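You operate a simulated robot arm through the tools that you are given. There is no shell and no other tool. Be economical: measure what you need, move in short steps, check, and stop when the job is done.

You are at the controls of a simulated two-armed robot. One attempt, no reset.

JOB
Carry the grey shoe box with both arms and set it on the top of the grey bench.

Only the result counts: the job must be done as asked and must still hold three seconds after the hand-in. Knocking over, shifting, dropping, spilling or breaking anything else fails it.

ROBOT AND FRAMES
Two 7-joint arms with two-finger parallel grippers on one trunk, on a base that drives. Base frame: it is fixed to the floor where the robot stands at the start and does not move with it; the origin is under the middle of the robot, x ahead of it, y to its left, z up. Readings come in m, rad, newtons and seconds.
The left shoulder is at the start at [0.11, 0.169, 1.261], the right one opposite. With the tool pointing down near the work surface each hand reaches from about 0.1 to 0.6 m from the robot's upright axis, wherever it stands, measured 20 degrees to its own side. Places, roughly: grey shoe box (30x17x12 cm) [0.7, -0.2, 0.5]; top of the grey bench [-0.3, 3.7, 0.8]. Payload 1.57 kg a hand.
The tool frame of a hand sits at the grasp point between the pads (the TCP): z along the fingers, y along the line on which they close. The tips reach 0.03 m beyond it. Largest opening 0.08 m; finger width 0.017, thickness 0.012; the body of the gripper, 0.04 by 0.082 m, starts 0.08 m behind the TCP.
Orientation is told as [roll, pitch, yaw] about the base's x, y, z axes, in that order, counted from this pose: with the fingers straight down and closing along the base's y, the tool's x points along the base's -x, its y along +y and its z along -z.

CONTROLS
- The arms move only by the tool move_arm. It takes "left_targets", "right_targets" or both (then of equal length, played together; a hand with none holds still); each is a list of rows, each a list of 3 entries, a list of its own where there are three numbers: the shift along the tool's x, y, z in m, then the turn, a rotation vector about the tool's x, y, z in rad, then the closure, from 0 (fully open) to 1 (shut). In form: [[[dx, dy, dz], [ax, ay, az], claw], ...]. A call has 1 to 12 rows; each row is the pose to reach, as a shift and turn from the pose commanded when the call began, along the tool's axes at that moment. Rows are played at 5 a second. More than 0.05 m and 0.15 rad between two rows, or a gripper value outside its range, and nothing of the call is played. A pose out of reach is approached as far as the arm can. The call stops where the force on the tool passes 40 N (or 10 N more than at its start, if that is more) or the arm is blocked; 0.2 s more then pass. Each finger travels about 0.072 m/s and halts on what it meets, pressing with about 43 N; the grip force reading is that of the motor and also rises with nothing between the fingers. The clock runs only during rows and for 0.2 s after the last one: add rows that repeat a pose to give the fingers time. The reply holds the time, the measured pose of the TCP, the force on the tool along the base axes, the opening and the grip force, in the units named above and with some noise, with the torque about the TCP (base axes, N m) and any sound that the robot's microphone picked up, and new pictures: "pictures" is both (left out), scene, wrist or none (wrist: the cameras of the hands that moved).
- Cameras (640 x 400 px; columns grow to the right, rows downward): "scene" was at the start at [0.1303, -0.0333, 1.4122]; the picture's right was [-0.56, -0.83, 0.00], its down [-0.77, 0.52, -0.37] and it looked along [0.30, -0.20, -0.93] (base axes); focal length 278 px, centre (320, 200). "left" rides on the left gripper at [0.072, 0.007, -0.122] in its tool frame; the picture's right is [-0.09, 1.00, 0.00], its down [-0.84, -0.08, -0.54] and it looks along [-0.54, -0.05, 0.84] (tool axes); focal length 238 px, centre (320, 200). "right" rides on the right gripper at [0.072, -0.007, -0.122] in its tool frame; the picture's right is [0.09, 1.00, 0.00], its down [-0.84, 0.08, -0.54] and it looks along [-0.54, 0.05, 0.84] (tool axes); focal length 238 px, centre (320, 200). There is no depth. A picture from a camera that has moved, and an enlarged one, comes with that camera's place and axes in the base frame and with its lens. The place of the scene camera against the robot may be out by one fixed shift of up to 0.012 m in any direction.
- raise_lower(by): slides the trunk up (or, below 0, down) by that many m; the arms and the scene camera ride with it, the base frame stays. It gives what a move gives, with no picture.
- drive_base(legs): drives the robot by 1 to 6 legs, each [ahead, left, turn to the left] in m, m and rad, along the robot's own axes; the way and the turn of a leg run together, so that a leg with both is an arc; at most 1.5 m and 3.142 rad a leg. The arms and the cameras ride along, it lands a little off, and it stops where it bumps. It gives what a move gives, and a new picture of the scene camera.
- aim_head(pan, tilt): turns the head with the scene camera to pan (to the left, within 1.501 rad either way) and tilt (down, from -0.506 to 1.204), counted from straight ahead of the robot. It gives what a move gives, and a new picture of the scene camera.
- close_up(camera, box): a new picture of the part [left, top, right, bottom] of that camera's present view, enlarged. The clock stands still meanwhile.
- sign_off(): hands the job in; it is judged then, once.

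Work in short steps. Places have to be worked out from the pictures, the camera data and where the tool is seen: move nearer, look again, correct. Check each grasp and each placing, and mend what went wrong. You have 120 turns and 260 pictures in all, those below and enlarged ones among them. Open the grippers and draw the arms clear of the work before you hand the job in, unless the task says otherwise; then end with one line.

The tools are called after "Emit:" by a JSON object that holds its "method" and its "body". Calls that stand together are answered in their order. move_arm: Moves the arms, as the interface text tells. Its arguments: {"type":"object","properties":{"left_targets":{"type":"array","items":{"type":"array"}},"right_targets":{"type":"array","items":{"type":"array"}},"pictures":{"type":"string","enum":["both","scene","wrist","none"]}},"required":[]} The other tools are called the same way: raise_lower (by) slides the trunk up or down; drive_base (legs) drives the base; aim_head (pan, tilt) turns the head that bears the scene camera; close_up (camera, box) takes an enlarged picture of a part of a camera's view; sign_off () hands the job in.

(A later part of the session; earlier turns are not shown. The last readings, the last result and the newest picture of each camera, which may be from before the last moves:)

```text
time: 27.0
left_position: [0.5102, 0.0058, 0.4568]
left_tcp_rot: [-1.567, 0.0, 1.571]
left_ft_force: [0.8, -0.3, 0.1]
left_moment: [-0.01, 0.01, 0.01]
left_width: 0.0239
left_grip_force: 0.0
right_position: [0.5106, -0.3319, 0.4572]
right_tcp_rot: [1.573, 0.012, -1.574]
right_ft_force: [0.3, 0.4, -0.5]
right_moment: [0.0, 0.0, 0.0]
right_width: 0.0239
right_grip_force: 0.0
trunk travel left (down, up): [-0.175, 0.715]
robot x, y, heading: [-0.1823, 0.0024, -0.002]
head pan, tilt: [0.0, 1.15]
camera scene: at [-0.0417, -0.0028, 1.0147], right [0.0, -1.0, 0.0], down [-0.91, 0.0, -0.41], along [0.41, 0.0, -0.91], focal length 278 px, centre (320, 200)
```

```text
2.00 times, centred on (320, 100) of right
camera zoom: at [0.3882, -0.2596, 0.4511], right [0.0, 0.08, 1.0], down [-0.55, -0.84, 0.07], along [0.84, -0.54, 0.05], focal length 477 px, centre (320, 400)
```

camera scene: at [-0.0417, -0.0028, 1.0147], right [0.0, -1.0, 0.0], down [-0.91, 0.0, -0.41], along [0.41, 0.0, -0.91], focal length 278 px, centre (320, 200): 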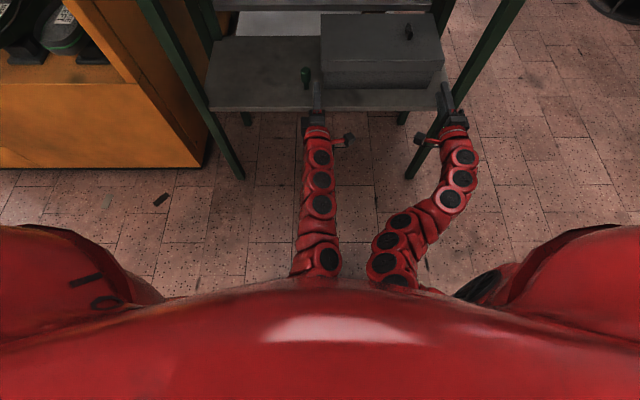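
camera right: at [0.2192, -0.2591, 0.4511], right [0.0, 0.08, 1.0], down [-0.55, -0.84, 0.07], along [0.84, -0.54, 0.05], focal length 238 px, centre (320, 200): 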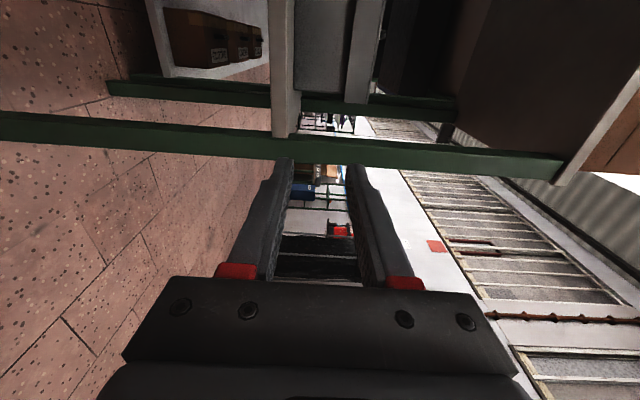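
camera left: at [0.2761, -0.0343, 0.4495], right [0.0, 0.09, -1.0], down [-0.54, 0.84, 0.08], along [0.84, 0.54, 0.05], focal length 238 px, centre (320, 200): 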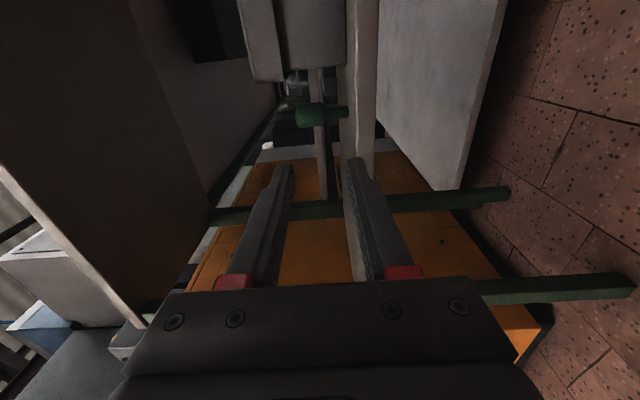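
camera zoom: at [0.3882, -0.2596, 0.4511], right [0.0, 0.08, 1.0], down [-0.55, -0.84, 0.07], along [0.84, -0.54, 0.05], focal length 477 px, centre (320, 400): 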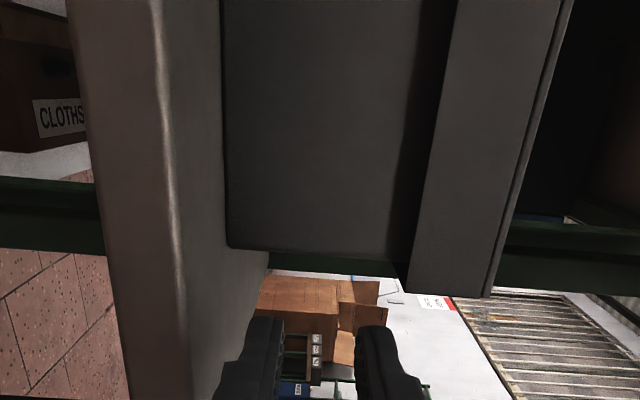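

I check the bottle's clearance in an enlarged scene view before inserting.

Emit:
{"method": "close_up", "body": {"camera": "scene", "box": [270, 30, 366, 90]}}

Emit:
{"method": "close_up", "body": {"camera": "scene", "box": [262, 60, 358, 120]}}

Emit:
{"method": "close_up", "body": {"camera": "left", "box": [260, 130, 388, 210]}}

```text
6.67 times, centred on (318, 60) of scene
camera zoom: at [-0.0417, -0.0028, 1.0147], right [0.0, -1.0, 0.0], down [-0.91, 0.0, -0.41], along [0.41, 0.0, -0.91], focal length 1852 px, centre (333, 1133)
```

zoom: 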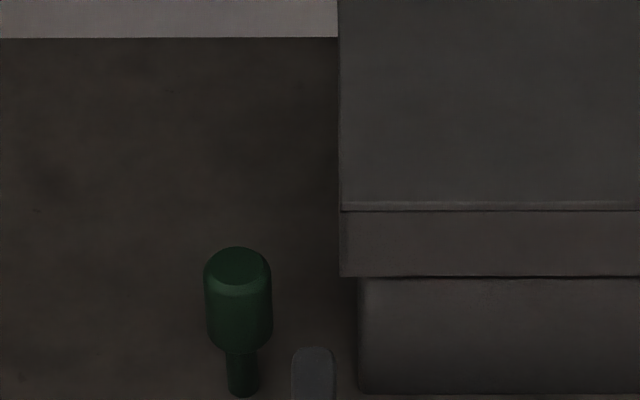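

```text
6.67 times, centred on (310, 90) of scene
camera zoom: at [-0.0417, -0.0028, 1.0147], right [0.0, -1.0, 0.0], down [-0.91, 0.0, -0.41], along [0.41, 0.0, -0.91], focal length 1852 px, centre (387, 933)
```

zoom: 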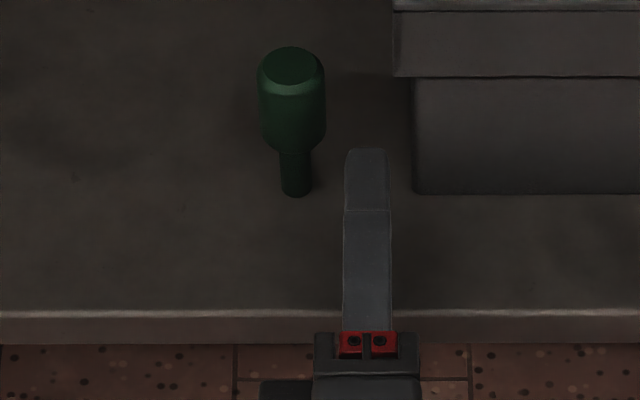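

```text
5.00 times, centred on (324, 170) of left
camera zoom: at [0.3891, -0.0675, 0.4514], right [0.0, 0.09, -1.0], down [-0.54, 0.84, 0.08], along [0.84, 0.54, 0.05], focal length 1192 px, centre (300, 350)
```

zoom: 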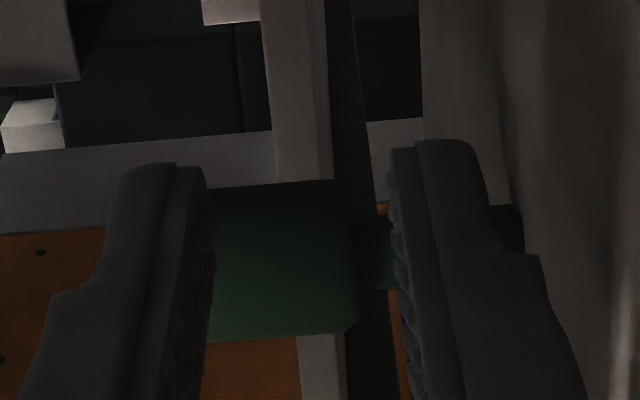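

The gap is 27 mm for a 17 mm finger and the fingers pass below the lid rim, so the present line is fine. I insert both hands 0.074 m straight ahead.

Emit:
{"method": "move_arm", "body": {"left_targets": [[[0, 0, 0.015], [0, 0, 0], 0.7], [[0, 0, 0.03], [0, 0, 0], 0.7], [[0, 0, 0.045], [0, 0, 0], 0.7], [[0, 0, 0.06], [0, 0, 0], 0.7], [[0, 0, 0.074], [0, 0, 0], 0.7]], "right_targets": [[[0, 0, 0.015], [0, 0, 0], 0.7], [[0, 0, 0.03], [0, 0, 0], 0.7], [[0, 0, 0.045], [0, 0, 0], 0.7], [[0, 0, 0.06], [0, 0, 0], 0.7], [[0, 0, 0.074], [0, 0, 0], 0.7]], "pictures": "scene"}}

Emit:
{"method": "close_up", "body": {"camera": "scene", "box": [280, 30, 480, 155]}}

```text
time: 28.2
left_position: [0.5842, 0.005, 0.4567]
left_tcp_rot: [-1.568, 0.001, 1.569]
left_ft_force: [-0.1, 0.8, 0.3]
left_moment: [0.04, 0.01, 0.01]
left_width: 0.0239
left_grip_force: 0.1
right_position: [0.5851, -0.3321, 0.4591]
right_tcp_rot: [1.572, 0.013, -1.575]
right_ft_force: [-0.5, -0.2, 0.5]
right_moment: [0.01, -0.03, 0.02]
right_width: 0.024
right_grip_force: 0.1
trunk travel left (down, up): [-0.175, 0.715]
robot x, y, heading: [-0.1851, 0.0014, -0.002]
head pan, tilt: [0.0, 1.15]
camera scene: at [-0.0419, -0.0028, 1.0148], right [0.0, -1.0, 0.0], down [-0.91, 0.0, -0.41], along [0.41, 0.0, -0.91], focal length 278 px, centre (320, 200)
```

scene: 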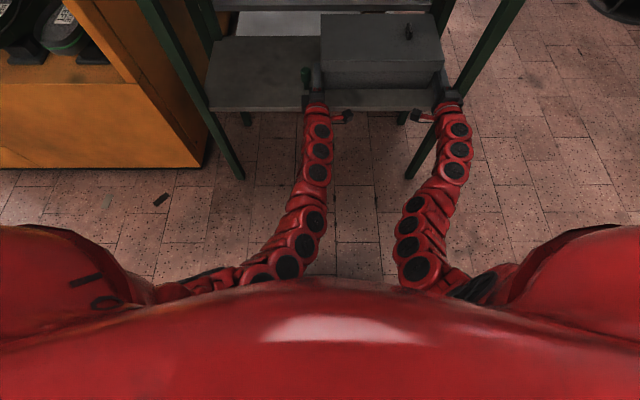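

```text
3.20 times, centred on (380, 92) of scene
camera zoom: at [-0.0419, -0.0028, 1.0148], right [0.0, -1.0, 0.0], down [-0.91, 0.0, -0.41], along [0.41, 0.0, -0.91], focal length 889 px, centre (128, 544)
```

zoom: 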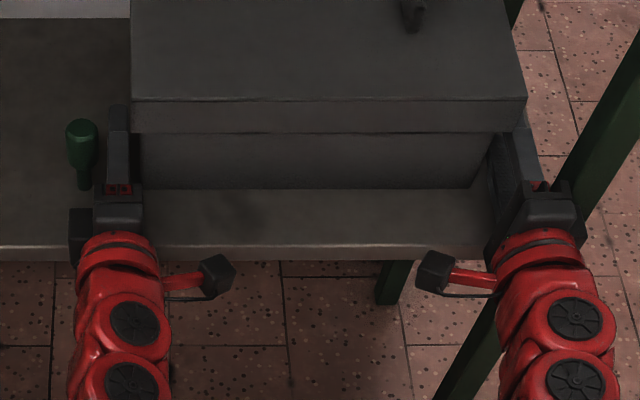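

Both hands are in place beside the box ends. I now close inward slowly until contact.

Emit:
{"method": "move_arm", "body": {"left_targets": [[[0.004, 0, 0], [0, 0, 0], 0.7], [[0.007, 0, 0], [0, 0, 0], 0.7], [[0.01, 0, 0], [0, 0, 0], 0.7], [[0.012, 0, 0], [0, 0, 0], 0.7]], "right_targets": [[[0.005, 0, 0], [0, 0, 0], 0.7], [[0.01, 0, 0], [0, 0, 0], 0.7], [[0.014, 0, 0], [0, 0, 0], 0.7], [[0.016, 0, 0], [0, 0, 0], 0.7]], "pictures": "none"}}

```text
time: 29.2
left_position: [0.586, -0.0022, 0.4589]
left_tcp_rot: [-1.574, -0.001, 1.581]
left_ft_force: [0.4, 26.6, -0.8]
left_moment: [0.11, 0.02, -0.18]
left_width: 0.0242
left_grip_force: 0.0
right_position: [0.5852, -0.321, 0.4581]
right_tcp_rot: [1.574, 0.007, -1.583]
right_ft_force: [-0.1, -25.0, -1.6]
right_moment: [-0.37, 0.0, 0.23]
right_width: 0.0242
right_grip_force: 0.1
trunk travel left (down, up): [-0.175, 0.715]
robot x, y, heading: [-0.185, 0.0026, 0.002]
head pan, tilt: [0.0, 1.15]
```

Contact on both sides with about 26 N each. I drag the box 0.08 m toward me.

Emit:
{"method": "move_arm", "body": {"left_targets": [[[0, 0, -0.008], [0, 0, 0], 0.7], [[0, 0, -0.018], [0, 0, 0], 0.7], [[0, 0, -0.03], [0, 0, 0], 0.7], [[0, 0, -0.042], [0, 0, 0], 0.7], [[0, 0, -0.055], [0, 0, 0], 0.7], [[0, 0, -0.068], [0, 0, 0], 0.7], [[0, 0, -0.08], [0, 0, 0], 0.7]], "right_targets": [[[0, 0, -0.008], [0, 0, 0], 0.7], [[0, 0, -0.018], [0, 0, 0], 0.7], [[0, 0, -0.03], [0, 0, 0], 0.7], [[0, 0, -0.042], [0, 0, 0], 0.7], [[0, 0, -0.055], [0, 0, 0], 0.7], [[0, 0, -0.068], [0, 0, 0], 0.7], [[0, 0, -0.08], [0, 0, 0], 0.7]], "pictures": "scene"}}

Emit:
{"method": "close_up", "body": {"camera": "scene", "box": [280, 30, 480, 155]}}

```text
time: 29.7
left_position: [0.5729, -0.0016, 0.4585]
left_tcp_rot: [-1.574, -0.004, 1.579]
left_ft_force: [1.0, 2.5, -0.3]
left_moment: [0.06, -0.03, -0.02]
left_width: 0.0248
left_grip_force: 0.5
right_position: [0.5716, -0.3206, 0.4581]
right_tcp_rot: [1.574, 0.01, -1.586]
right_ft_force: [0.3, -3.1, -0.5]
right_moment: [-0.06, -0.01, 0.05]
right_width: 0.0239
right_grip_force: 0.0
trunk travel left (down, up): [-0.175, 0.715]
robot x, y, heading: [-0.1875, -0.0004, -0.007]
head pan, tilt: [0.0, 1.15]
stopped in row 2 (left hand): the force on the tool passed its limit at 41 N (the readings are from after the stop); the commanded pose is now the measured one
camera scene: at [-0.0416, -0.0028, 1.0147], right [0.0, -1.0, 0.0], down [-0.91, 0.0, -0.41], along [0.41, 0.0, -0.91], focal length 278 px, centre (320, 200)
```

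scene: 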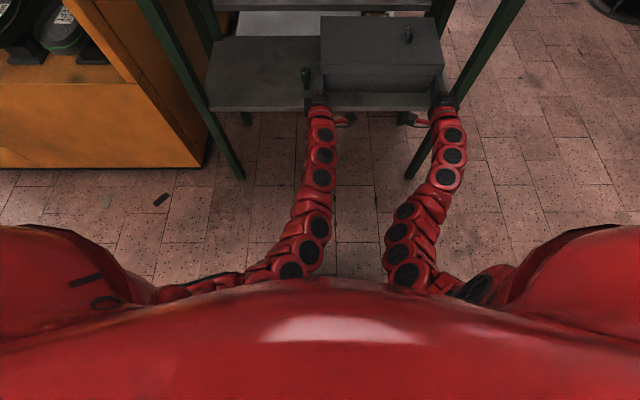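

```text
3.20 times, centred on (380, 92) of scene
camera zoom: at [-0.0416, -0.0028, 1.0147], right [0.0, -1.0, 0.0], down [-0.91, 0.0, -0.41], along [0.41, 0.0, -0.91], focal length 889 px, centre (128, 544)
```

zoom: 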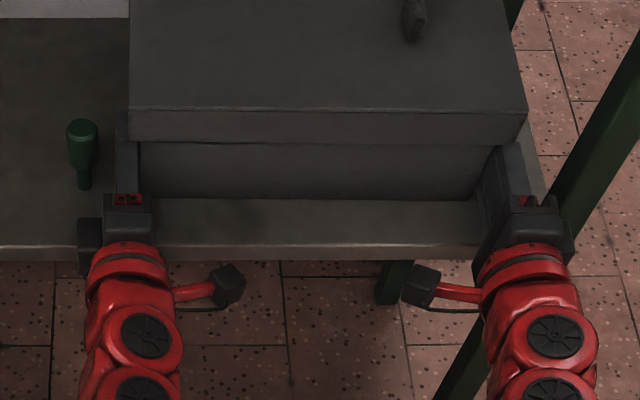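

The box slid about 13 mm before the force limit stopped it. I re-squeeze moderately and will drag by driving the base back instead.

Emit:
{"method": "move_arm", "body": {"left_targets": [[[0.002, 0, 0], [0, 0, 0], 0.7], [[0.004, 0, 0], [0, 0, 0], 0.7], [[0.004, 0, 0], [0, 0, 0], 0.7]], "right_targets": [[[0.002, 0, 0], [0, 0, 0], 0.7], [[0.004, 0, 0], [0, 0, 0], 0.7], [[0.004, 0, 0], [0, 0, 0], 0.7]], "pictures": "none"}}

Emit:
{"method": "drive_base", "body": {"legs": [[-0.07, 0, 0]]}}

Emit:
{"method": "close_up", "body": {"camera": "scene", "box": [280, 30, 480, 155]}}

```text
time: 30.5
left_position: [0.5718, -0.0032, 0.4602]
left_tcp_rot: [-1.576, -0.004, 1.591]
left_ft_force: [0.5, 32.3, -0.6]
left_moment: [0.05, 0.04, -0.26]
left_width: 0.0248
left_grip_force: 1.1
right_position: [0.5694, -0.3201, 0.4587]
right_tcp_rot: [1.577, 0.007, -1.593]
right_ft_force: [0.2, -32.6, -1.5]
right_moment: [-0.27, 0.06, 0.31]
right_width: 0.0243
right_grip_force: 0.2
trunk travel left (down, up): [-0.175, 0.715]
robot x, y, heading: [-0.1833, -0.0014, -0.006]
head pan, tilt: [0.0, 1.15]
```

```text
time: 31.6
left_position: [0.5178, -0.0018, 0.4601]
left_tcp_rot: [-1.579, -0.004, 1.592]
left_ft_force: [0.4, -0.3, 0.2]
left_moment: [0.01, -0.01, 0.01]
left_width: 0.024
left_grip_force: 0.0
right_position: [0.5131, -0.3216, 0.4584]
right_tcp_rot: [1.575, 0.008, -1.594]
right_ft_force: [0.4, 0.0, -0.3]
right_moment: [-0.02, -0.03, -0.01]
right_width: 0.024
right_grip_force: 0.0
trunk travel left (down, up): [-0.175, 0.715]
robot x, y, heading: [-0.2411, -0.0012, -0.001]
head pan, tilt: [0.0, 1.15]
stopped in leg 1: the force on the tool passed its limit at 43 N (the readings are from after the stop); the commanded pose is now the measured one
camera scene: at [-0.097, -0.0027, 1.0148], right [0.0, -1.0, 0.0], down [-0.91, 0.0, -0.41], along [0.41, 0.0, -0.91], focal length 278 px, centre (320, 200)
```

scene: 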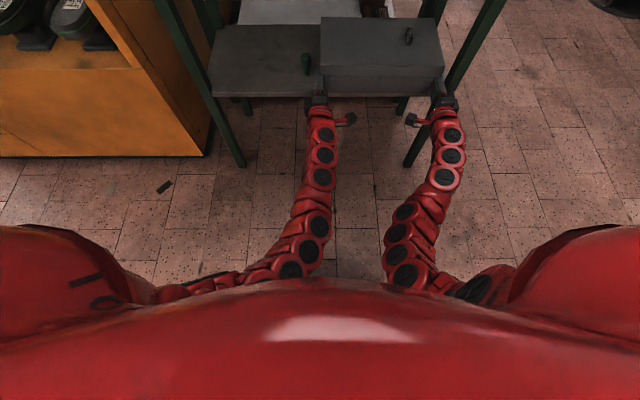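

```text
3.20 times, centred on (380, 92) of scene
camera zoom: at [-0.097, -0.0027, 1.0148], right [0.0, -1.0, 0.0], down [-0.91, 0.0, -0.41], along [0.41, 0.0, -0.91], focal length 889 px, centre (128, 544)
```

zoom: 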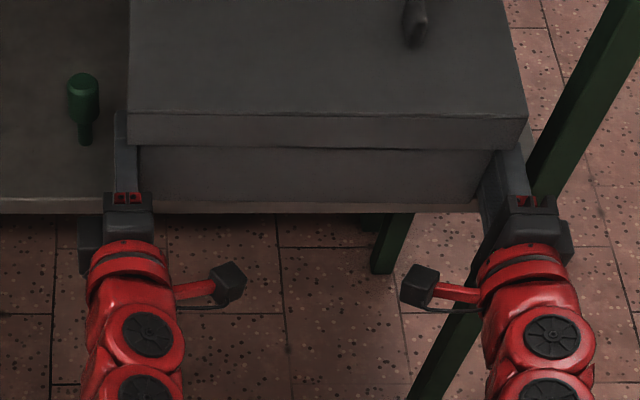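

The box is now 0.068 m out, front at x≈0.49 at the shelf edge, bottle untouched. I release 5 mm per side, straighten the hands, and go 0.05 m deeper for a firm grip around the middle.

Emit:
{"method": "move_arm", "body": {"left_targets": [[[-0.005, 0, 0], [0, 0, 0], 0.7], [[-0.005, 0.002, 0], [0, 0.025, 0], 0.6], [[-0.005, 0.002, 0.015], [0, 0.025, 0], 0.6], [[-0.005, 0.002, 0.03], [0, 0.025, 0], 0.6], [[-0.005, 0.002, 0.047], [0, 0.025, 0], 0.6]], "right_targets": [[[-0.005, 0, 0], [0, 0, 0], 0.7], [[-0.005, -0.001, 0], [0, 0.027, 0], 0.6], [[-0.005, -0.001, 0.015], [0, 0.027, 0], 0.6], [[-0.005, -0.001, 0.03], [0, 0.027, 0], 0.6], [[-0.005, -0.001, 0.051], [0, 0.027, 0], 0.6]], "pictures": "none"}}

Emit:
{"method": "close_up", "body": {"camera": "scene", "box": [280, 30, 480, 155]}}

```text
time: 32.8
left_position: [0.5653, 0.0049, 0.458]
left_tcp_rot: [-1.577, -0.004, 1.563]
left_ft_force: [0.9, 0.0, -0.2]
left_moment: [0.05, 0.02, -0.03]
left_width: 0.032
left_grip_force: 0.1
right_position: [0.565, -0.3275, 0.4585]
right_tcp_rot: [1.576, 0.008, -1.566]
right_ft_force: [-0.3, 0.4, -0.1]
right_moment: [0.03, -0.01, 0.01]
right_width: 0.0319
right_grip_force: 0.0
trunk travel left (down, up): [-0.175, 0.715]
robot x, y, heading: [-0.236, 0.0027, -0.005]
head pan, tilt: [0.0, 1.15]
```

```text
3.20 times, centred on (380, 92) of scene
camera zoom: at [-0.097, -0.0027, 1.0148], right [0.0, -1.0, 0.0], down [-0.91, 0.0, -0.41], along [0.41, 0.0, -0.91], focal length 889 px, centre (128, 544)
```

zoom: 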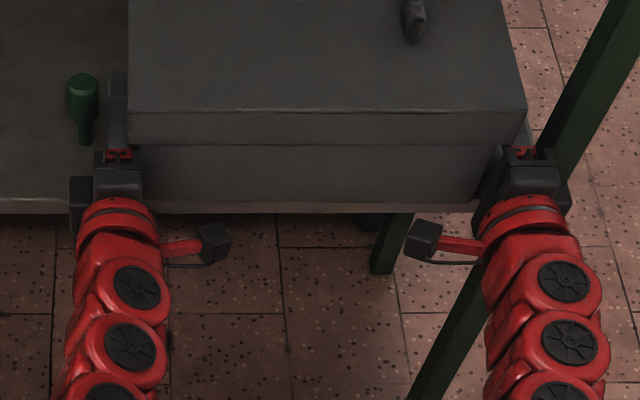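

Hands are ~7.5 cm along the ends, bottle clear. I squeeze again.

Emit:
{"method": "move_arm", "body": {"left_targets": [[[0.004, 0, 0], [0, 0, 0], 0.6], [[0.007, 0, 0], [0, 0, 0], 0.6], [[0.009, 0, 0], [0, 0, 0], 0.6], [[0.009, 0, 0], [0, 0, 0], 0.6]], "right_targets": [[[0.004, 0, 0], [0, 0, 0], 0.6], [[0.006, 0, 0], [0, 0, 0], 0.6], [[0.008, 0, 0], [0, 0, 0], 0.6], [[0.008, 0, 0], [0, 0, 0], 0.6]], "pictures": "none"}}

```text
time: 33.8
left_position: [0.5648, -0.0018, 0.4581]
left_tcp_rot: [-1.577, -0.004, 1.569]
left_ft_force: [-3.0, 17.0, -0.8]
left_moment: [-0.18, 0.0, -1.03]
left_width: 0.0322
left_grip_force: 0.1
right_position: [0.5645, -0.3215, 0.4593]
right_tcp_rot: [1.575, 0.004, -1.573]
right_ft_force: [3.3, -16.7, -0.4]
right_moment: [-0.28, -0.05, -0.14]
right_width: 0.0322
right_grip_force: 0.1
trunk travel left (down, up): [-0.175, 0.715]
robot x, y, heading: [-0.2439, 0.0002, -0.005]
head pan, tilt: [0.0, 1.15]
```

About 17 N per side, but the left contact sits at its finger root; I toe the left hand in slightly and squeeze a little more.

Emit:
{"method": "move_arm", "body": {"left_targets": [[[0, 0, 0], [0, 0.02, 0], 0.6], [[0.001, 0, 0], [0, 0.035, 0], 0.6], [[0.0015, 0, 0], [0, 0.035, 0], 0.6]], "right_targets": [[[0, 0, 0], [0, 0.005, 0], 0.6], [[0.001, 0, 0], [0, 0.01, 0], 0.6], [[0.0015, 0, 0], [0, 0.01, 0], 0.6]], "pictures": "none"}}

```text
time: 34.6
left_position: [0.5648, -0.0026, 0.4587]
left_tcp_rot: [-1.579, -0.005, 1.537]
left_ft_force: [-3.2, 32.5, 1.2]
left_moment: [-0.39, 0.02, -0.26]
left_width: 0.0317
left_grip_force: 0.1
right_position: [0.5648, -0.3195, 0.4593]
right_tcp_rot: [1.576, 0.006, -1.565]
right_ft_force: [2.4, -33.2, -0.5]
right_moment: [-0.33, -0.04, -0.77]
right_width: 0.0322
right_grip_force: 0.1
trunk travel left (down, up): [-0.175, 0.715]
robot x, y, heading: [-0.2408, 0.0014, -0.002]
head pan, tilt: [0.0, 1.15]
```

Squeeze is 33 N and well distributed. I lift with the trunk by 3 cm so the arms stay rigid.

Emit:
{"method": "raise_lower", "body": {"by": 0.03}}

Emit:
{"method": "close_up", "body": {"camera": "scene", "box": [280, 30, 480, 155]}}

```text
time: 35.3
left_position: [0.5661, -0.0022, 0.4874]
left_tcp_rot: [-1.576, -0.005, 1.533]
left_ft_force: [-4.0, 40.6, 0.7]
left_moment: [-0.37, -0.15, -0.19]
left_width: 0.0321
left_grip_force: 0.0
right_position: [0.564, -0.3207, 0.4871]
right_tcp_rot: [1.575, 0.006, -1.562]
right_ft_force: [3.7, -40.7, -4.3]
right_moment: [-0.4, 0.13, -0.94]
right_width: 0.032
right_grip_force: 0.1
trunk travel left (down, up): [-0.205, 0.685]
robot x, y, heading: [-0.241, -0.0009, -0.001]
head pan, tilt: [0.0, 1.15]
```

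```text
3.20 times, centred on (380, 92) of scene
camera zoom: at [-0.0966, -0.0027, 1.0447], right [0.0, -1.0, 0.0], down [-0.91, 0.0, -0.41], along [0.41, 0.0, -0.91], focal length 889 px, centre (128, 544)
```

zoom: 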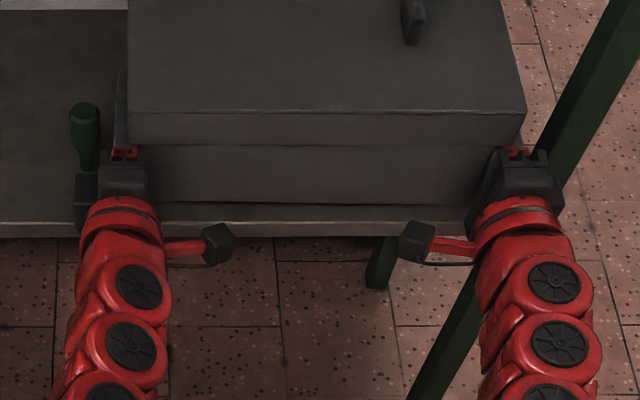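

The box lifted cleanly and is light (~4 N), while the squeeze crept to 40 N. I ease it about 1 mm per side to stay away from the limit.

Emit:
{"method": "move_arm", "body": {"left_targets": [[[-0.0005, 0, 0], [0, 0, 0], 0.6], [[-0.001, 0, 0], [0, 0, 0], 0.6], [[-0.001, 0, 0], [0, 0, 0], 0.6]], "right_targets": [[[-0.0005, 0, 0], [0, 0, 0], 0.6], [[-0.001, 0, 0], [0, 0, 0], 0.6], [[-0.001, 0, 0], [0, 0, 0], 0.6]], "pictures": "none"}}

```text
time: 36.1
left_position: [0.5648, -0.0024, 0.4882]
left_tcp_rot: [-1.577, -0.005, 1.533]
left_ft_force: [-2.8, 36.4, 0.8]
left_moment: [-0.33, -0.06, 0.12]
left_width: 0.0319
left_grip_force: 0.1
right_position: [0.5646, -0.3206, 0.4877]
right_tcp_rot: [1.574, 0.007, -1.56]
right_ft_force: [2.0, -35.9, -3.5]
right_moment: [-0.44, 0.12, -0.85]
right_width: 0.0321
right_grip_force: 0.2
trunk travel left (down, up): [-0.205, 0.685]
robot x, y, heading: [-0.2433, -0.0041, -0.008]
head pan, tilt: [0.0, 1.15]
```

Emit:
{"method": "move_arm", "body": {"left_targets": [[[-0.0005, 0, 0], [0, 0, 0], 0.6], [[-0.0015, 0, 0], [0, 0, 0], 0.6], [[-0.0015, 0, 0], [0, 0, 0], 0.6], [[-0.0015, 0, 0], [0, 0, 0], 0.6]], "right_targets": [[[-0.0005, 0, 0], [0, 0, 0], 0.6], [[-0.0015, 0, 0], [0, 0, 0], 0.6], [[-0.0015, 0, 0], [0, 0, 0], 0.6], [[-0.0015, 0, 0], [0, 0, 0], 0.6]], "pictures": "none"}}

```text
time: 37.1
left_position: [0.5662, -0.0031, 0.4873]
left_tcp_rot: [-1.576, -0.003, 1.532]
left_ft_force: [-1.7, 30.3, 1.0]
left_moment: [-0.12, 0.05, 0.24]
left_width: 0.0319
left_grip_force: 0.1
right_position: [0.5638, -0.3208, 0.4866]
right_tcp_rot: [1.574, 0.007, -1.558]
right_ft_force: [1.6, -29.6, -2.1]
right_moment: [-0.35, 0.02, -0.75]
right_width: 0.0322
right_grip_force: 0.2
trunk travel left (down, up): [-0.205, 0.685]
robot x, y, heading: [-0.2407, 0.0011, -0.004]
head pan, tilt: [0.0, 1.15]
```

The squeeze is about 30 N. I back straight out of the shelf by 0.3 m.

Emit:
{"method": "drive_base", "body": {"legs": [[-0.3, 0, 0]]}}

```text
time: 39.2
left_position: [0.2636, -0.0028, 0.4871]
left_tcp_rot: [-1.575, -0.003, 1.53]
left_ft_force: [-1.2, 29.3, 1.1]
left_moment: [-0.12, 0.01, 0.19]
left_width: 0.0322
left_grip_force: 0.2
right_position: [0.2633, -0.3213, 0.4872]
right_tcp_rot: [1.575, 0.008, -1.562]
right_ft_force: [0.9, -28.1, -2.3]
right_moment: [-0.3, 0.11, -0.73]
right_width: 0.0319
right_grip_force: 0.3
trunk travel left (down, up): [-0.205, 0.685]
robot x, y, heading: [-0.5393, 0.0037, -0.007]
head pan, tilt: [0.0, 1.15]
camera scene: at [-0.3978, -0.0014, 1.0448], right [-0.01, -1.0, 0.0], down [-0.91, 0.01, -0.41], along [0.41, 0.0, -0.91], focal length 278 px, centre (320, 200)
```

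scene: 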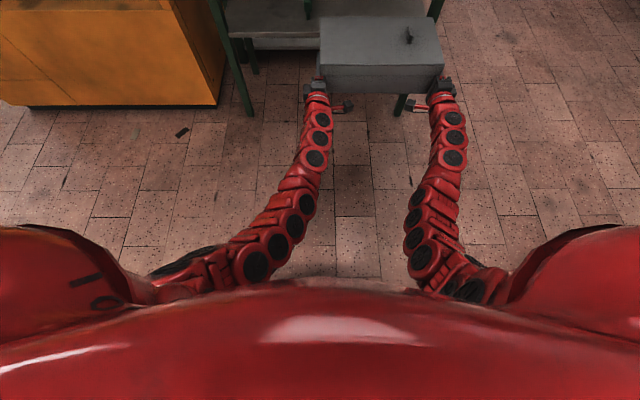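

The box is out, steady at ~29 N. I look left toward the bench to plan the route.

Emit:
{"method": "aim_head", "body": {"pan": 1.5, "tilt": 0.35}}

Emit:
{"method": "aim_head", "body": {"pan": 1.5, "tilt": 0.9}}

```text
time: 40.8
left_position: [0.2647, -0.0024, 0.4872]
left_tcp_rot: [-1.575, -0.004, 1.53]
left_ft_force: [0.0, 0.1, 0.2]
left_moment: [0.02, 0.0, 0.0]
left_width: 0.032
left_grip_force: 0.0
right_position: [0.2649, -0.319, 0.4881]
right_tcp_rot: [1.576, 0.007, -1.56]
right_ft_force: [-0.2, 0.4, 0.5]
right_moment: [-0.01, 0.02, 0.0]
right_width: 0.0321
right_grip_force: 0.1
trunk travel left (down, up): [-0.205, 0.685]
robot x, y, heading: [-0.54, 0.0033, -0.003]
head pan, tilt: [1.499, 0.351]
camera scene: at [-0.4502, 0.0918, 1.1092], right [1.0, -0.08, 0.0], down [-0.03, -0.34, -0.94], along [0.07, 0.94, -0.34], focal length 278 px, centre (320, 200)
```

scene: 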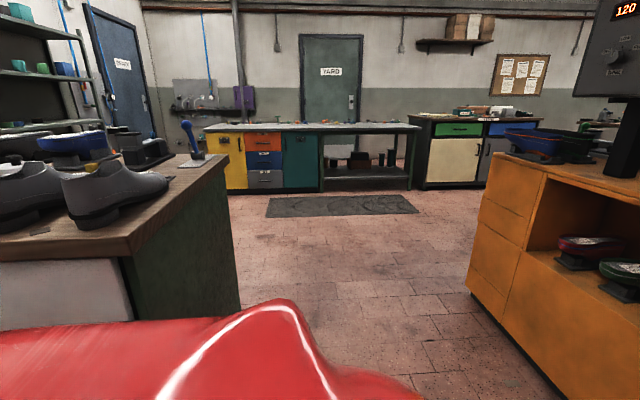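

```text
time: 41.7
left_position: [0.2642, -0.0031, 0.4881]
left_tcp_rot: [-1.577, -0.004, 1.53]
left_ft_force: [0.1, -0.1, -0.4]
left_moment: [0.01, 0.0, -0.01]
left_width: 0.0319
left_grip_force: 0.0
right_position: [0.2633, -0.3203, 0.4875]
right_tcp_rot: [1.575, 0.007, -1.559]
right_ft_force: [-0.1, -0.1, -0.8]
right_moment: [0.0, 0.0, -0.01]
right_width: 0.0321
right_grip_force: 0.0
trunk travel left (down, up): [-0.205, 0.685]
robot x, y, heading: [-0.5384, 0.0018, -0.009]
head pan, tilt: [1.499, 0.901]
camera scene: at [-0.4516, 0.0743, 1.0618], right [1.0, -0.08, 0.0], down [-0.06, -0.78, -0.62], along [0.05, 0.62, -0.78], focal length 278 px, centre (320, 200)
```

scene: 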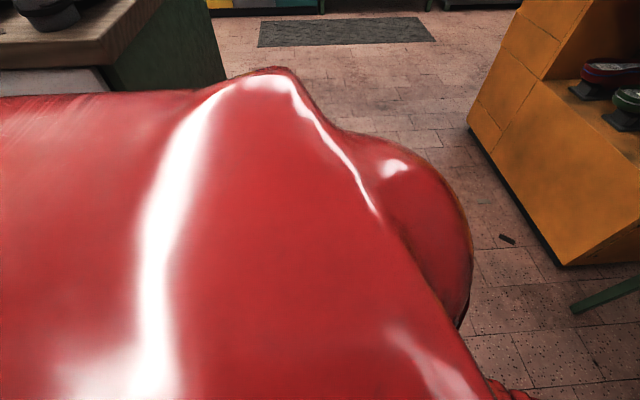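

The squeeze force reads zero now; I look back at the hands at once.

Emit:
{"method": "aim_head", "body": {"pan": -0.2, "tilt": 1.0}}

Emit:
{"method": "close_up", "body": {"camera": "left", "box": [0, 0, 640, 400]}}

Emit:
{"method": "close_up", "body": {"camera": "right", "box": [0, 0, 640, 400]}}

```text
time: 43.5
left_position: [0.2641, -0.0017, 0.4883]
left_tcp_rot: [-1.578, -0.003, 1.53]
left_ft_force: [0.8, 0.7, 0.8]
left_moment: [-0.01, 0.01, -0.01]
left_width: 0.0321
left_grip_force: 0.0
right_position: [0.2631, -0.3203, 0.4876]
right_tcp_rot: [1.575, 0.008, -1.56]
right_ft_force: [0.4, -0.3, -0.6]
right_moment: [0.03, 0.02, 0.0]
right_width: 0.0319
right_grip_force: 0.1
trunk travel left (down, up): [-0.205, 0.685]
robot x, y, heading: [-0.5403, -0.0003, -0.007]
head pan, tilt: [-0.201, 1.0]
camera scene: at [-0.3892, -0.0153, 1.0545], right [-0.2, -0.98, 0.0], down [-0.82, 0.17, -0.54], along [0.53, -0.11, -0.84], focal length 278 px, centre (320, 200)
```

scene: 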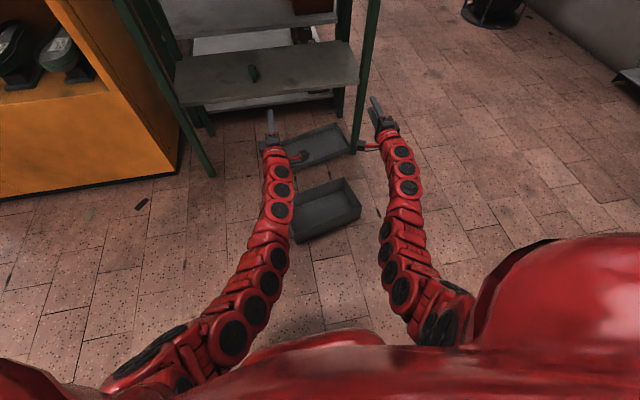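

```text
1.00 times, centred on (320, 200) of left (not enlarged: the box is as wide or as high as the picture)
camera zoom: at [0.1397, -0.0694, 0.4811], right [0.01, 0.1, -1.0], down [-0.51, 0.86, 0.08], along [0.86, 0.5, 0.06], focal length 238 px, centre (320, 200)
```

zoom: 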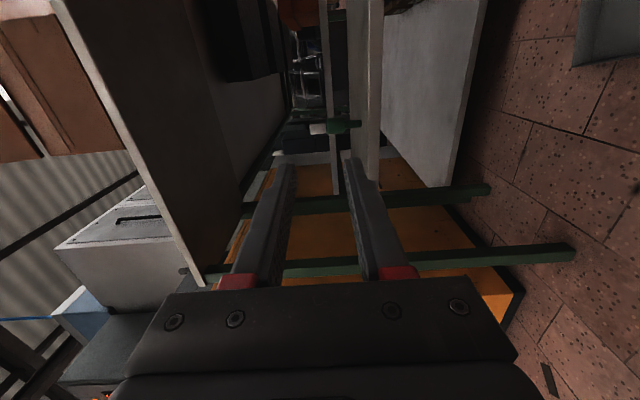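

```text
1.00 times, centred on (320, 200) of right (not enlarged: the box is as wide or as high as the picture)
camera zoom: at [0.1399, -0.2502, 0.4806], right [-0.01, 0.09, 1.0], down [-0.53, -0.84, 0.07], along [0.85, -0.53, 0.05], focal length 238 px, centre (320, 200)
```

zoom: 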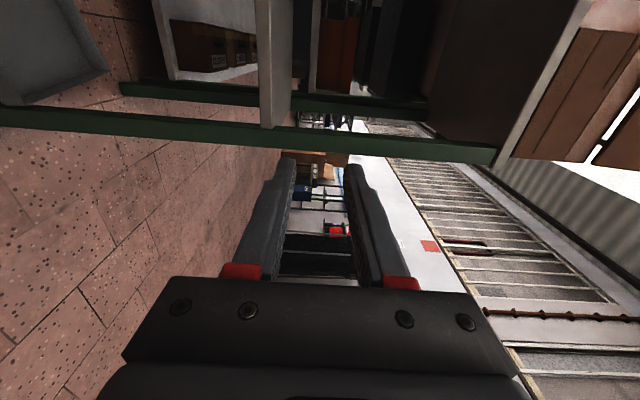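

The box slipped out and fell: the open box lies upright on the floor with the lid beside it. The bottle still stands. I mend this: look closely first.

Emit:
{"method": "close_up", "body": {"camera": "scene", "box": [260, 110, 388, 190]}}

Emit:
{"method": "close_up", "body": {"camera": "scene", "box": [260, 170, 388, 250]}}

```text
5.00 times, centred on (324, 150) of scene
camera zoom: at [-0.3892, -0.0153, 1.0545], right [-0.2, -0.98, 0.0], down [-0.82, 0.17, -0.54], along [0.53, -0.11, -0.84], focal length 1389 px, centre (300, 450)
```

zoom: 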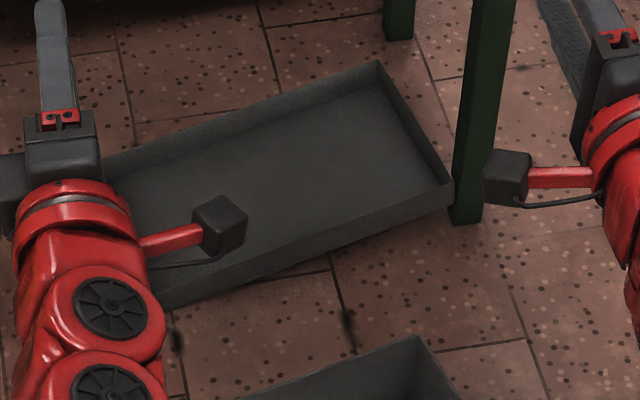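

```text
5.00 times, centred on (324, 210) of scene
camera zoom: at [-0.3892, -0.0153, 1.0545], right [-0.2, -0.98, 0.0], down [-0.82, 0.17, -0.54], along [0.53, -0.11, -0.84], focal length 1389 px, centre (300, 150)
```

zoom: 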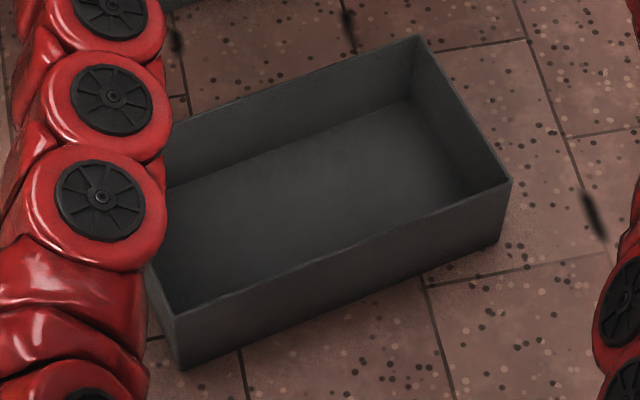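

The open box lies at about (0.197, -0.141), turned ~0.22 rad, rim height 0.10, so I can now grip its end walls from above with both hands. First I reverse the arm path: unroll both hands (and move the left outward).

Emit:
{"method": "move_arm", "body": {"left_targets": [[[-0.01, 0, 0], [0, 0, 0.131], 0.3], [[-0.02, 0, 0], [0, 0, 0.262], 0.3], [[-0.03, 0, 0], [0, 0, 0.393], 0.3], [[-0.04, 0, 0], [0, 0, 0.524], 0.3], [[-0.05, 0, 0], [0, 0, 0.655], 0.3], [[-0.06, 0, 0], [0, 0, 0.786], 0.3], [[-0.07, 0, 0], [0, 0, 0.917], 0.3], [[-0.08, 0, 0], [0, 0, 1.048], 0.3], [[-0.09, 0, 0], [0, 0, 1.179], 0.3], [[-0.1, 0, 0], [0, 0, 1.31], 0.3], [[-0.11, 0, 0], [0, 0, 1.441], 0.3], [[-0.12, 0, 0], [0, 0, 1.57], 0.3]], "right_targets": [[[0, 0, 0], [0, 0, -0.131], 0.3], [[0, 0, 0], [0, 0, -0.262], 0.3], [[0, 0, 0], [0, 0, -0.393], 0.3], [[0, 0, 0], [0, 0, -0.524], 0.3], [[0, 0, 0], [0, 0, -0.655], 0.3], [[0, 0, 0], [0, 0, -0.786], 0.3], [[0, 0, 0], [0, 0, -0.917], 0.3], [[0, 0, 0], [0, 0, -1.048], 0.3], [[0, 0, 0], [0, 0, -1.179], 0.3], [[0, 0, 0], [0, 0, -1.31], 0.3], [[0, 0, 0], [0, 0, -1.441], 0.3], [[0, 0, 0], [0, 0, -1.57], 0.3]], "pictures": "scene"}}

```text
time: 46.1
left_position: [0.2685, 0.1185, 0.4873]
left_tcp_rot: [2.291, -1.563, -2.331]
left_ft_force: [-0.3, -0.4, -0.1]
left_moment: [0.01, 0.02, -0.01]
left_width: 0.0559
left_grip_force: 0.1
right_position: [0.2646, -0.3205, 0.4873]
right_tcp_rot: [2.25, -1.562, -2.238]
right_ft_force: [-0.4, 0.2, 0.1]
right_moment: [0.03, 0.01, 0.0]
right_width: 0.0558
right_grip_force: 0.0
trunk travel left (down, up): [-0.205, 0.685]
robot x, y, heading: [-0.5436, 0.0036, -0.003]
head pan, tilt: [-0.201, 1.0]
camera scene: at [-0.3893, -0.0152, 1.0545], right [-0.2, -0.98, 0.0], down [-0.82, 0.17, -0.54], along [0.53, -0.11, -0.84], focal length 278 px, centre (320, 200)
```

scene: 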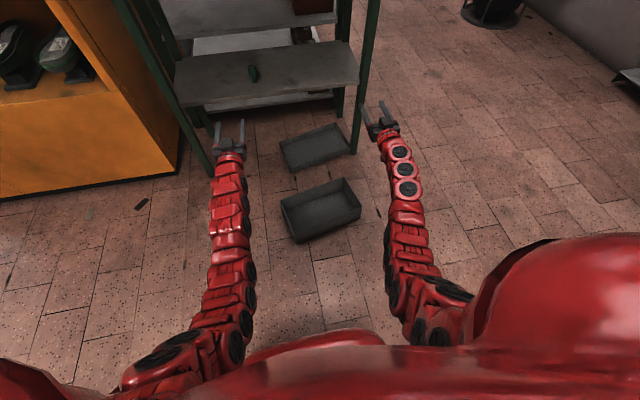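

Unrolled cleanly, and I now see the box and the lid completely. I pitch both hands down while drawing them back ~0.25 m.

Emit:
{"method": "move_arm", "body": {"left_targets": [[[0, 0, -0.022], [0, 0.143, 0], 0.3], [[0, 0, -0.044], [0, 0.286, 0], 0.3], [[0, 0, -0.066], [0, 0.429, 0], 0.3], [[0, 0, -0.088], [0, 0.572, 0], 0.3], [[0, 0, -0.11], [0, 0.715, 0], 0.3], [[0, 0, -0.132], [0, 0.858, 0], 0.3], [[0, 0, -0.154], [0, 1.0, 0], 0.3], [[0, 0, -0.176], [0, 1.143, 0], 0.3], [[0, 0, -0.198], [0, 1.286, 0], 0.3], [[0, 0, -0.22], [0, 1.429, 0], 0.3], [[0, 0, -0.242], [0, 1.57, 0], 0.3]], "right_targets": [[[0, 0, -0.022], [0, 0.143, 0], 0.3], [[0, 0, -0.044], [0, 0.286, 0], 0.3], [[0, 0, -0.066], [0, 0.429, 0], 0.3], [[0, 0, -0.088], [0, 0.572, 0], 0.3], [[0, 0, -0.11], [0, 0.715, 0], 0.3], [[0, 0, -0.132], [0, 0.858, 0], 0.3], [[0, 0, -0.154], [0, 1.0, 0], 0.3], [[0, 0, -0.176], [0, 1.143, 0], 0.3], [[0, 0, -0.198], [0, 1.286, 0], 0.3], [[0, 0, -0.22], [0, 1.429, 0], 0.3], [[0, 0, -0.242], [0, 1.57, 0], 0.3]], "pictures": "scene"}}

```text
time: 48.5
left_position: [0.0377, 0.1314, 0.4459]
left_tcp_rot: [0.012, -0.146, -0.041]
left_ft_force: [0.7, 0.3, -0.4]
left_moment: [-0.01, 0.01, 0.02]
left_width: 0.0561
left_grip_force: 0.2
left hand out of reach, approached as far as the arm can: row 10, 11
right_position: [0.0333, -0.3136, 0.4487]
right_tcp_rot: [0.009, -0.143, 0.01]
right_ft_force: [-1.3, 0.6, 0.2]
right_moment: [-0.01, 0.02, 0.02]
right_width: 0.056
right_grip_force: 0.0
right hand out of reach, approached as far as the arm can: row 10, 11
trunk travel left (down, up): [-0.205, 0.685]
robot x, y, heading: [-0.542, -0.0008, -0.003]
head pan, tilt: [-0.201, 1.0]
camera scene: at [-0.3894, -0.0151, 1.0545], right [-0.2, -0.98, 0.0], down [-0.82, 0.17, -0.54], along [0.53, -0.11, -0.84], focal length 278 px, centre (320, 200)
```

scene: 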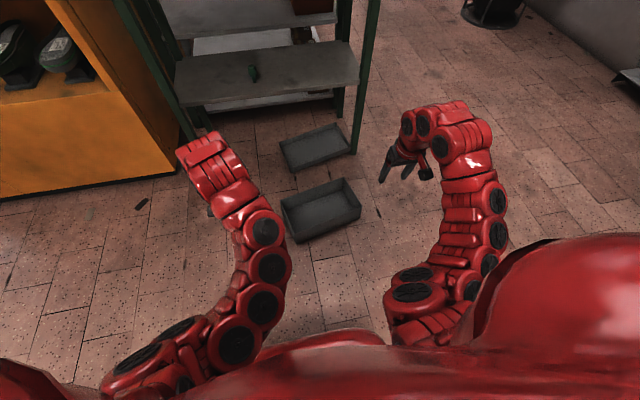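

Both hands point nearly down. I draw them 0.09 m closer and straighten the tilt before driving to the box.

Emit:
{"method": "move_arm", "body": {"left_targets": [[[0.03, 0, 0.01], [0, 0.05, 0], 0.1], [[0.06, 0, 0.02], [0, 0.1, 0], 0.1], [[0.09, 0, 0.03], [0, 0.145, 0], 0.1]], "right_targets": [[[0.03, 0, 0.01], [0, 0.05, 0], 0.1], [[0.06, 0, 0.02], [0, 0.1, 0], 0.1], [[0.09, 0, 0.03], [0, 0.145, 0], 0.1]], "pictures": "none"}}

```text
time: 49.3
left_position: [-0.0482, 0.1352, 0.3964]
left_tcp_rot: [0.016, -0.006, -0.04]
left_ft_force: [0.7, -0.4, 0.3]
left_moment: [-0.03, 0.0, -0.01]
left_width: 0.0719
left_grip_force: 0.1
left hand out of reach, approached as far as the arm can: row 2, 3
right_position: [-0.046, -0.2671, 0.3925]
right_tcp_rot: [0.011, -0.001, 0.011]
right_ft_force: [0.7, -0.3, -0.2]
right_moment: [0.01, 0.02, -0.04]
right_width: 0.0718
right_grip_force: 0.1
right hand out of reach, approached as far as the arm can: row 1, 2, 3
trunk travel left (down, up): [-0.205, 0.685]
robot x, y, heading: [-0.5405, 0.0026, -0.002]
head pan, tilt: [-0.201, 1.0]
```

I drive to face the box squarely: 0.24 m right, 0.30 m ahead, then turn 0.22 left.

Emit:
{"method": "drive_base", "body": {"legs": [[0, -0.24, 0], [0.3, 0, 0], [0, 0, 0.222]]}}

Emit:
{"method": "aim_head", "body": {"pan": 0.0, "tilt": 1.2}}

```text
time: 53.5
left_position: [0.2054, 0.002, 0.3969]
left_tcp_rot: [0.016, -0.006, 0.187]
left_ft_force: [0.1, -0.4, -0.4]
left_moment: [0.02, -0.03, 0.01]
left_width: 0.0721
left_grip_force: 0.0
right_position: [0.3, -0.3897, 0.3915]
right_tcp_rot: [0.009, -0.001, 0.24]
right_ft_force: [0.6, 0.5, 0.6]
right_moment: [-0.03, -0.01, 0.01]
right_width: 0.072
right_grip_force: 0.0
trunk travel left (down, up): [-0.205, 0.685]
robot x, y, heading: [-0.2429, -0.2401, 0.227]
head pan, tilt: [-0.201, 1.0]
camera scene: at [-0.0922, -0.2229, 1.0545], right [0.02, -1.0, 0.0], down [-0.84, -0.02, -0.54], along [0.54, 0.01, -0.84], focal length 278 px, centre (320, 200)
```

scene: 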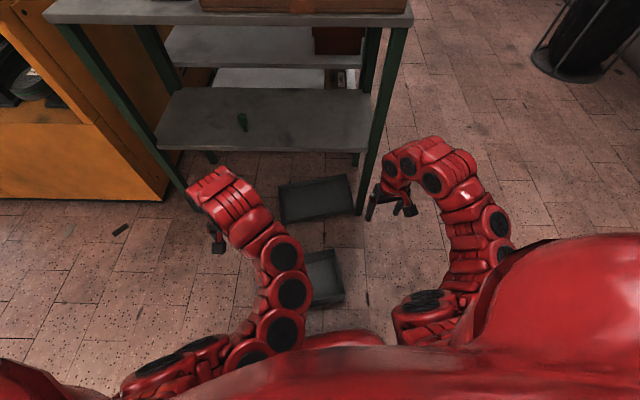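

```text
time: 54.2
left_position: [0.2058, -0.0001, 0.3961]
left_tcp_rot: [0.016, -0.008, 0.189]
left_ft_force: [0.8, 0.0, -0.1]
left_moment: [0.02, 0.04, 0.0]
left_width: 0.0721
left_grip_force: 0.0
right_position: [0.3001, -0.3894, 0.392]
right_tcp_rot: [0.012, -0.001, 0.237]
right_ft_force: [0.7, 0.0, 1.0]
right_moment: [0.03, 0.0, 0.03]
right_width: 0.072
right_grip_force: 0.0
trunk travel left (down, up): [-0.205, 0.685]
robot x, y, heading: [-0.244, -0.2375, 0.221]
head pan, tilt: [0.0, 1.201]
camera scene: at [-0.1072, -0.2121, 1.0419], right [0.22, -0.98, 0.0], down [-0.91, -0.2, -0.36], along [0.35, 0.08, -0.93], focal length 278 px, centre (320, 200)
```

scene: 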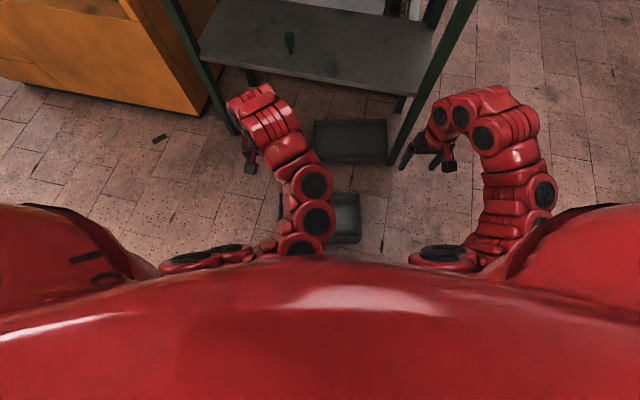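

The box lies right ahead. I move the hands over its end walls, lowering slightly.

Emit:
{"method": "move_arm", "body": {"left_targets": [[[0.01, 0.002, 0.015], [0, 0, -0.01], 0], [[0.02, 0.005, 0.03], [0, 0, -0.02], 0], [[0.03, 0.007, 0.045], [0, 0, -0.03], 0], [[0.04, 0.01, 0.06], [0, 0, -0.035], 0]], "right_targets": [[[0.011, 0.03, 0.015], [0, 0, 0.004], 0], [[0.022, 0.06, 0.03], [0, 0, 0.008], 0], [[0.033, 0.09, 0.045], [0, 0, 0.012], 0], [[0.044, 0.119, 0.06], [0, 0, 0.016], 0]], "pictures": "wrist"}}

```text
time: 55.2
left_position: [0.1639, 0.0037, 0.3369]
left_tcp_rot: [0.013, -0.009, 0.222]
left_ft_force: [0.5, -0.5, -0.2]
left_moment: [0.02, -0.03, -0.02]
left_width: 0.0799
left_grip_force: 0.0
right_position: [0.2295, -0.2848, 0.3329]
right_tcp_rot: [0.011, -0.005, 0.221]
right_ft_force: [0.0, 0.0, -0.4]
right_moment: [0.02, 0.01, -0.01]
right_width: 0.08
right_grip_force: 0.0
trunk travel left (down, up): [-0.205, 0.685]
robot x, y, heading: [-0.2463, -0.2395, 0.217]
head pan, tilt: [0.0, 1.201]
camera right: at [0.1593, -0.3083, 0.4547], right [-0.31, 0.95, 0.01], down [0.8, 0.25, 0.55], along [0.52, 0.18, -0.84], focal length 238 px, centre (320, 200)
camera left: at [0.0932, -0.0072, 0.4593], right [-0.13, 0.99, 0.01], down [0.83, 0.1, 0.55], along [0.54, 0.08, -0.84], focal length 238 px, centre (320, 200)
```

right: 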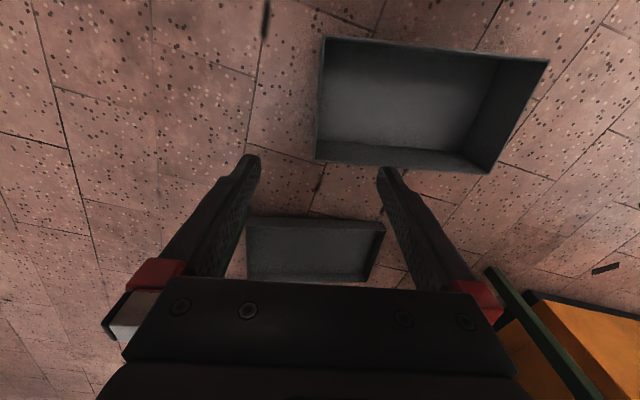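
left: 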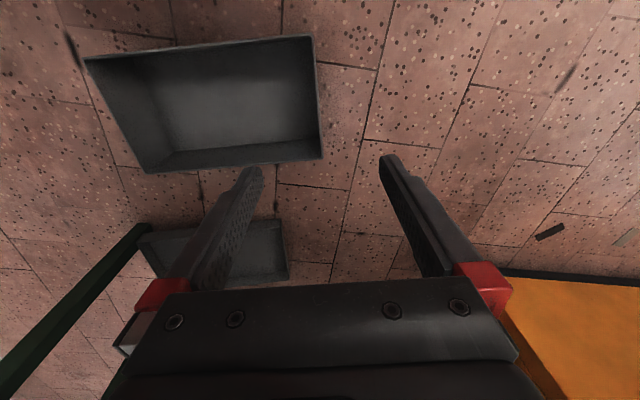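

The rim corners agree with my estimate: both hands are centred over the end walls. I lower the trunk 0.2 m.

Emit:
{"method": "raise_lower", "body": {"by": -0.2}}

Emit:
{"method": "close_up", "body": {"camera": "left", "box": [0, 0, 640, 400]}}

Emit:
{"method": "close_up", "body": {"camera": "right", "box": [0, 0, 640, 400]}}

```text
time: 57.6
left_position: [0.1694, 0.0038, 0.2411]
left_tcp_rot: [0.005, -0.028, 0.225]
left_ft_force: [-1.0, 0.1, 0.0]
left_moment: [0.0, -0.02, -0.01]
left_width: 0.0799
left_grip_force: 0.1
right_position: [0.2284, -0.2841, 0.2341]
right_tcp_rot: [0.012, -0.009, 0.223]
right_ft_force: [-0.1, -0.2, 0.7]
right_moment: [0.01, 0.02, 0.0]
right_width: 0.08
right_grip_force: 0.0
trunk travel left (down, up): [-0.1, 0.79]
robot x, y, heading: [-0.2407, -0.2428, 0.222]
head pan, tilt: [0.0, 1.201]
stopped: the arm was blocked; the commanded pose is now the measured one
```

```text
1.00 times, centred on (320, 200) of left (not enlarged: the box is as wide or as high as the picture)
camera zoom: at [0.0949, -0.0073, 0.3627], right [-0.13, 0.99, 0.01], down [0.82, 0.11, 0.56], along [0.56, 0.08, -0.83], focal length 238 px, centre (320, 200)
```

zoom: 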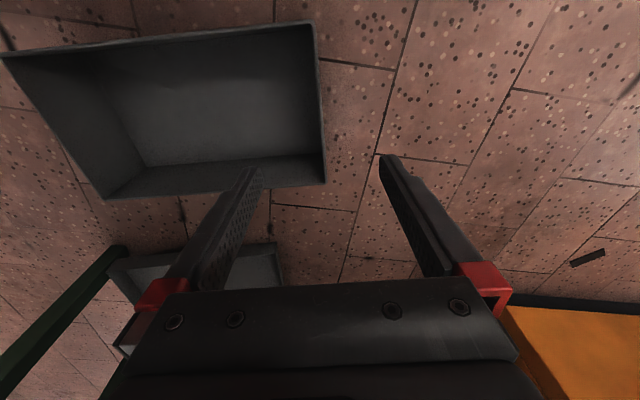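

```text
1.00 times, centred on (320, 200) of right (not enlarged: the box is as wide or as high as the picture)
camera zoom: at [0.158, -0.3089, 0.3553], right [-0.31, 0.95, 0.01], down [0.79, 0.25, 0.55], along [0.52, 0.18, -0.83], focal length 238 px, centre (320, 200)
```

zoom: 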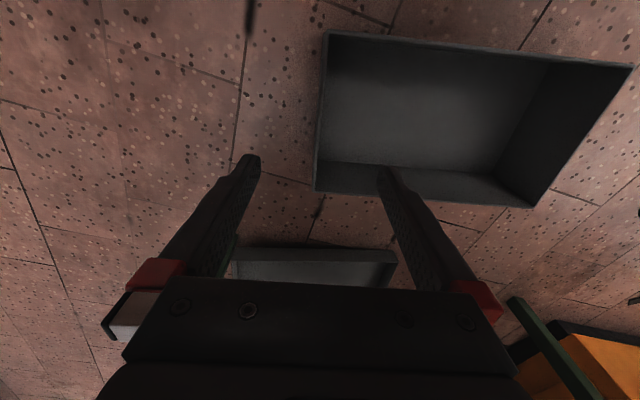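

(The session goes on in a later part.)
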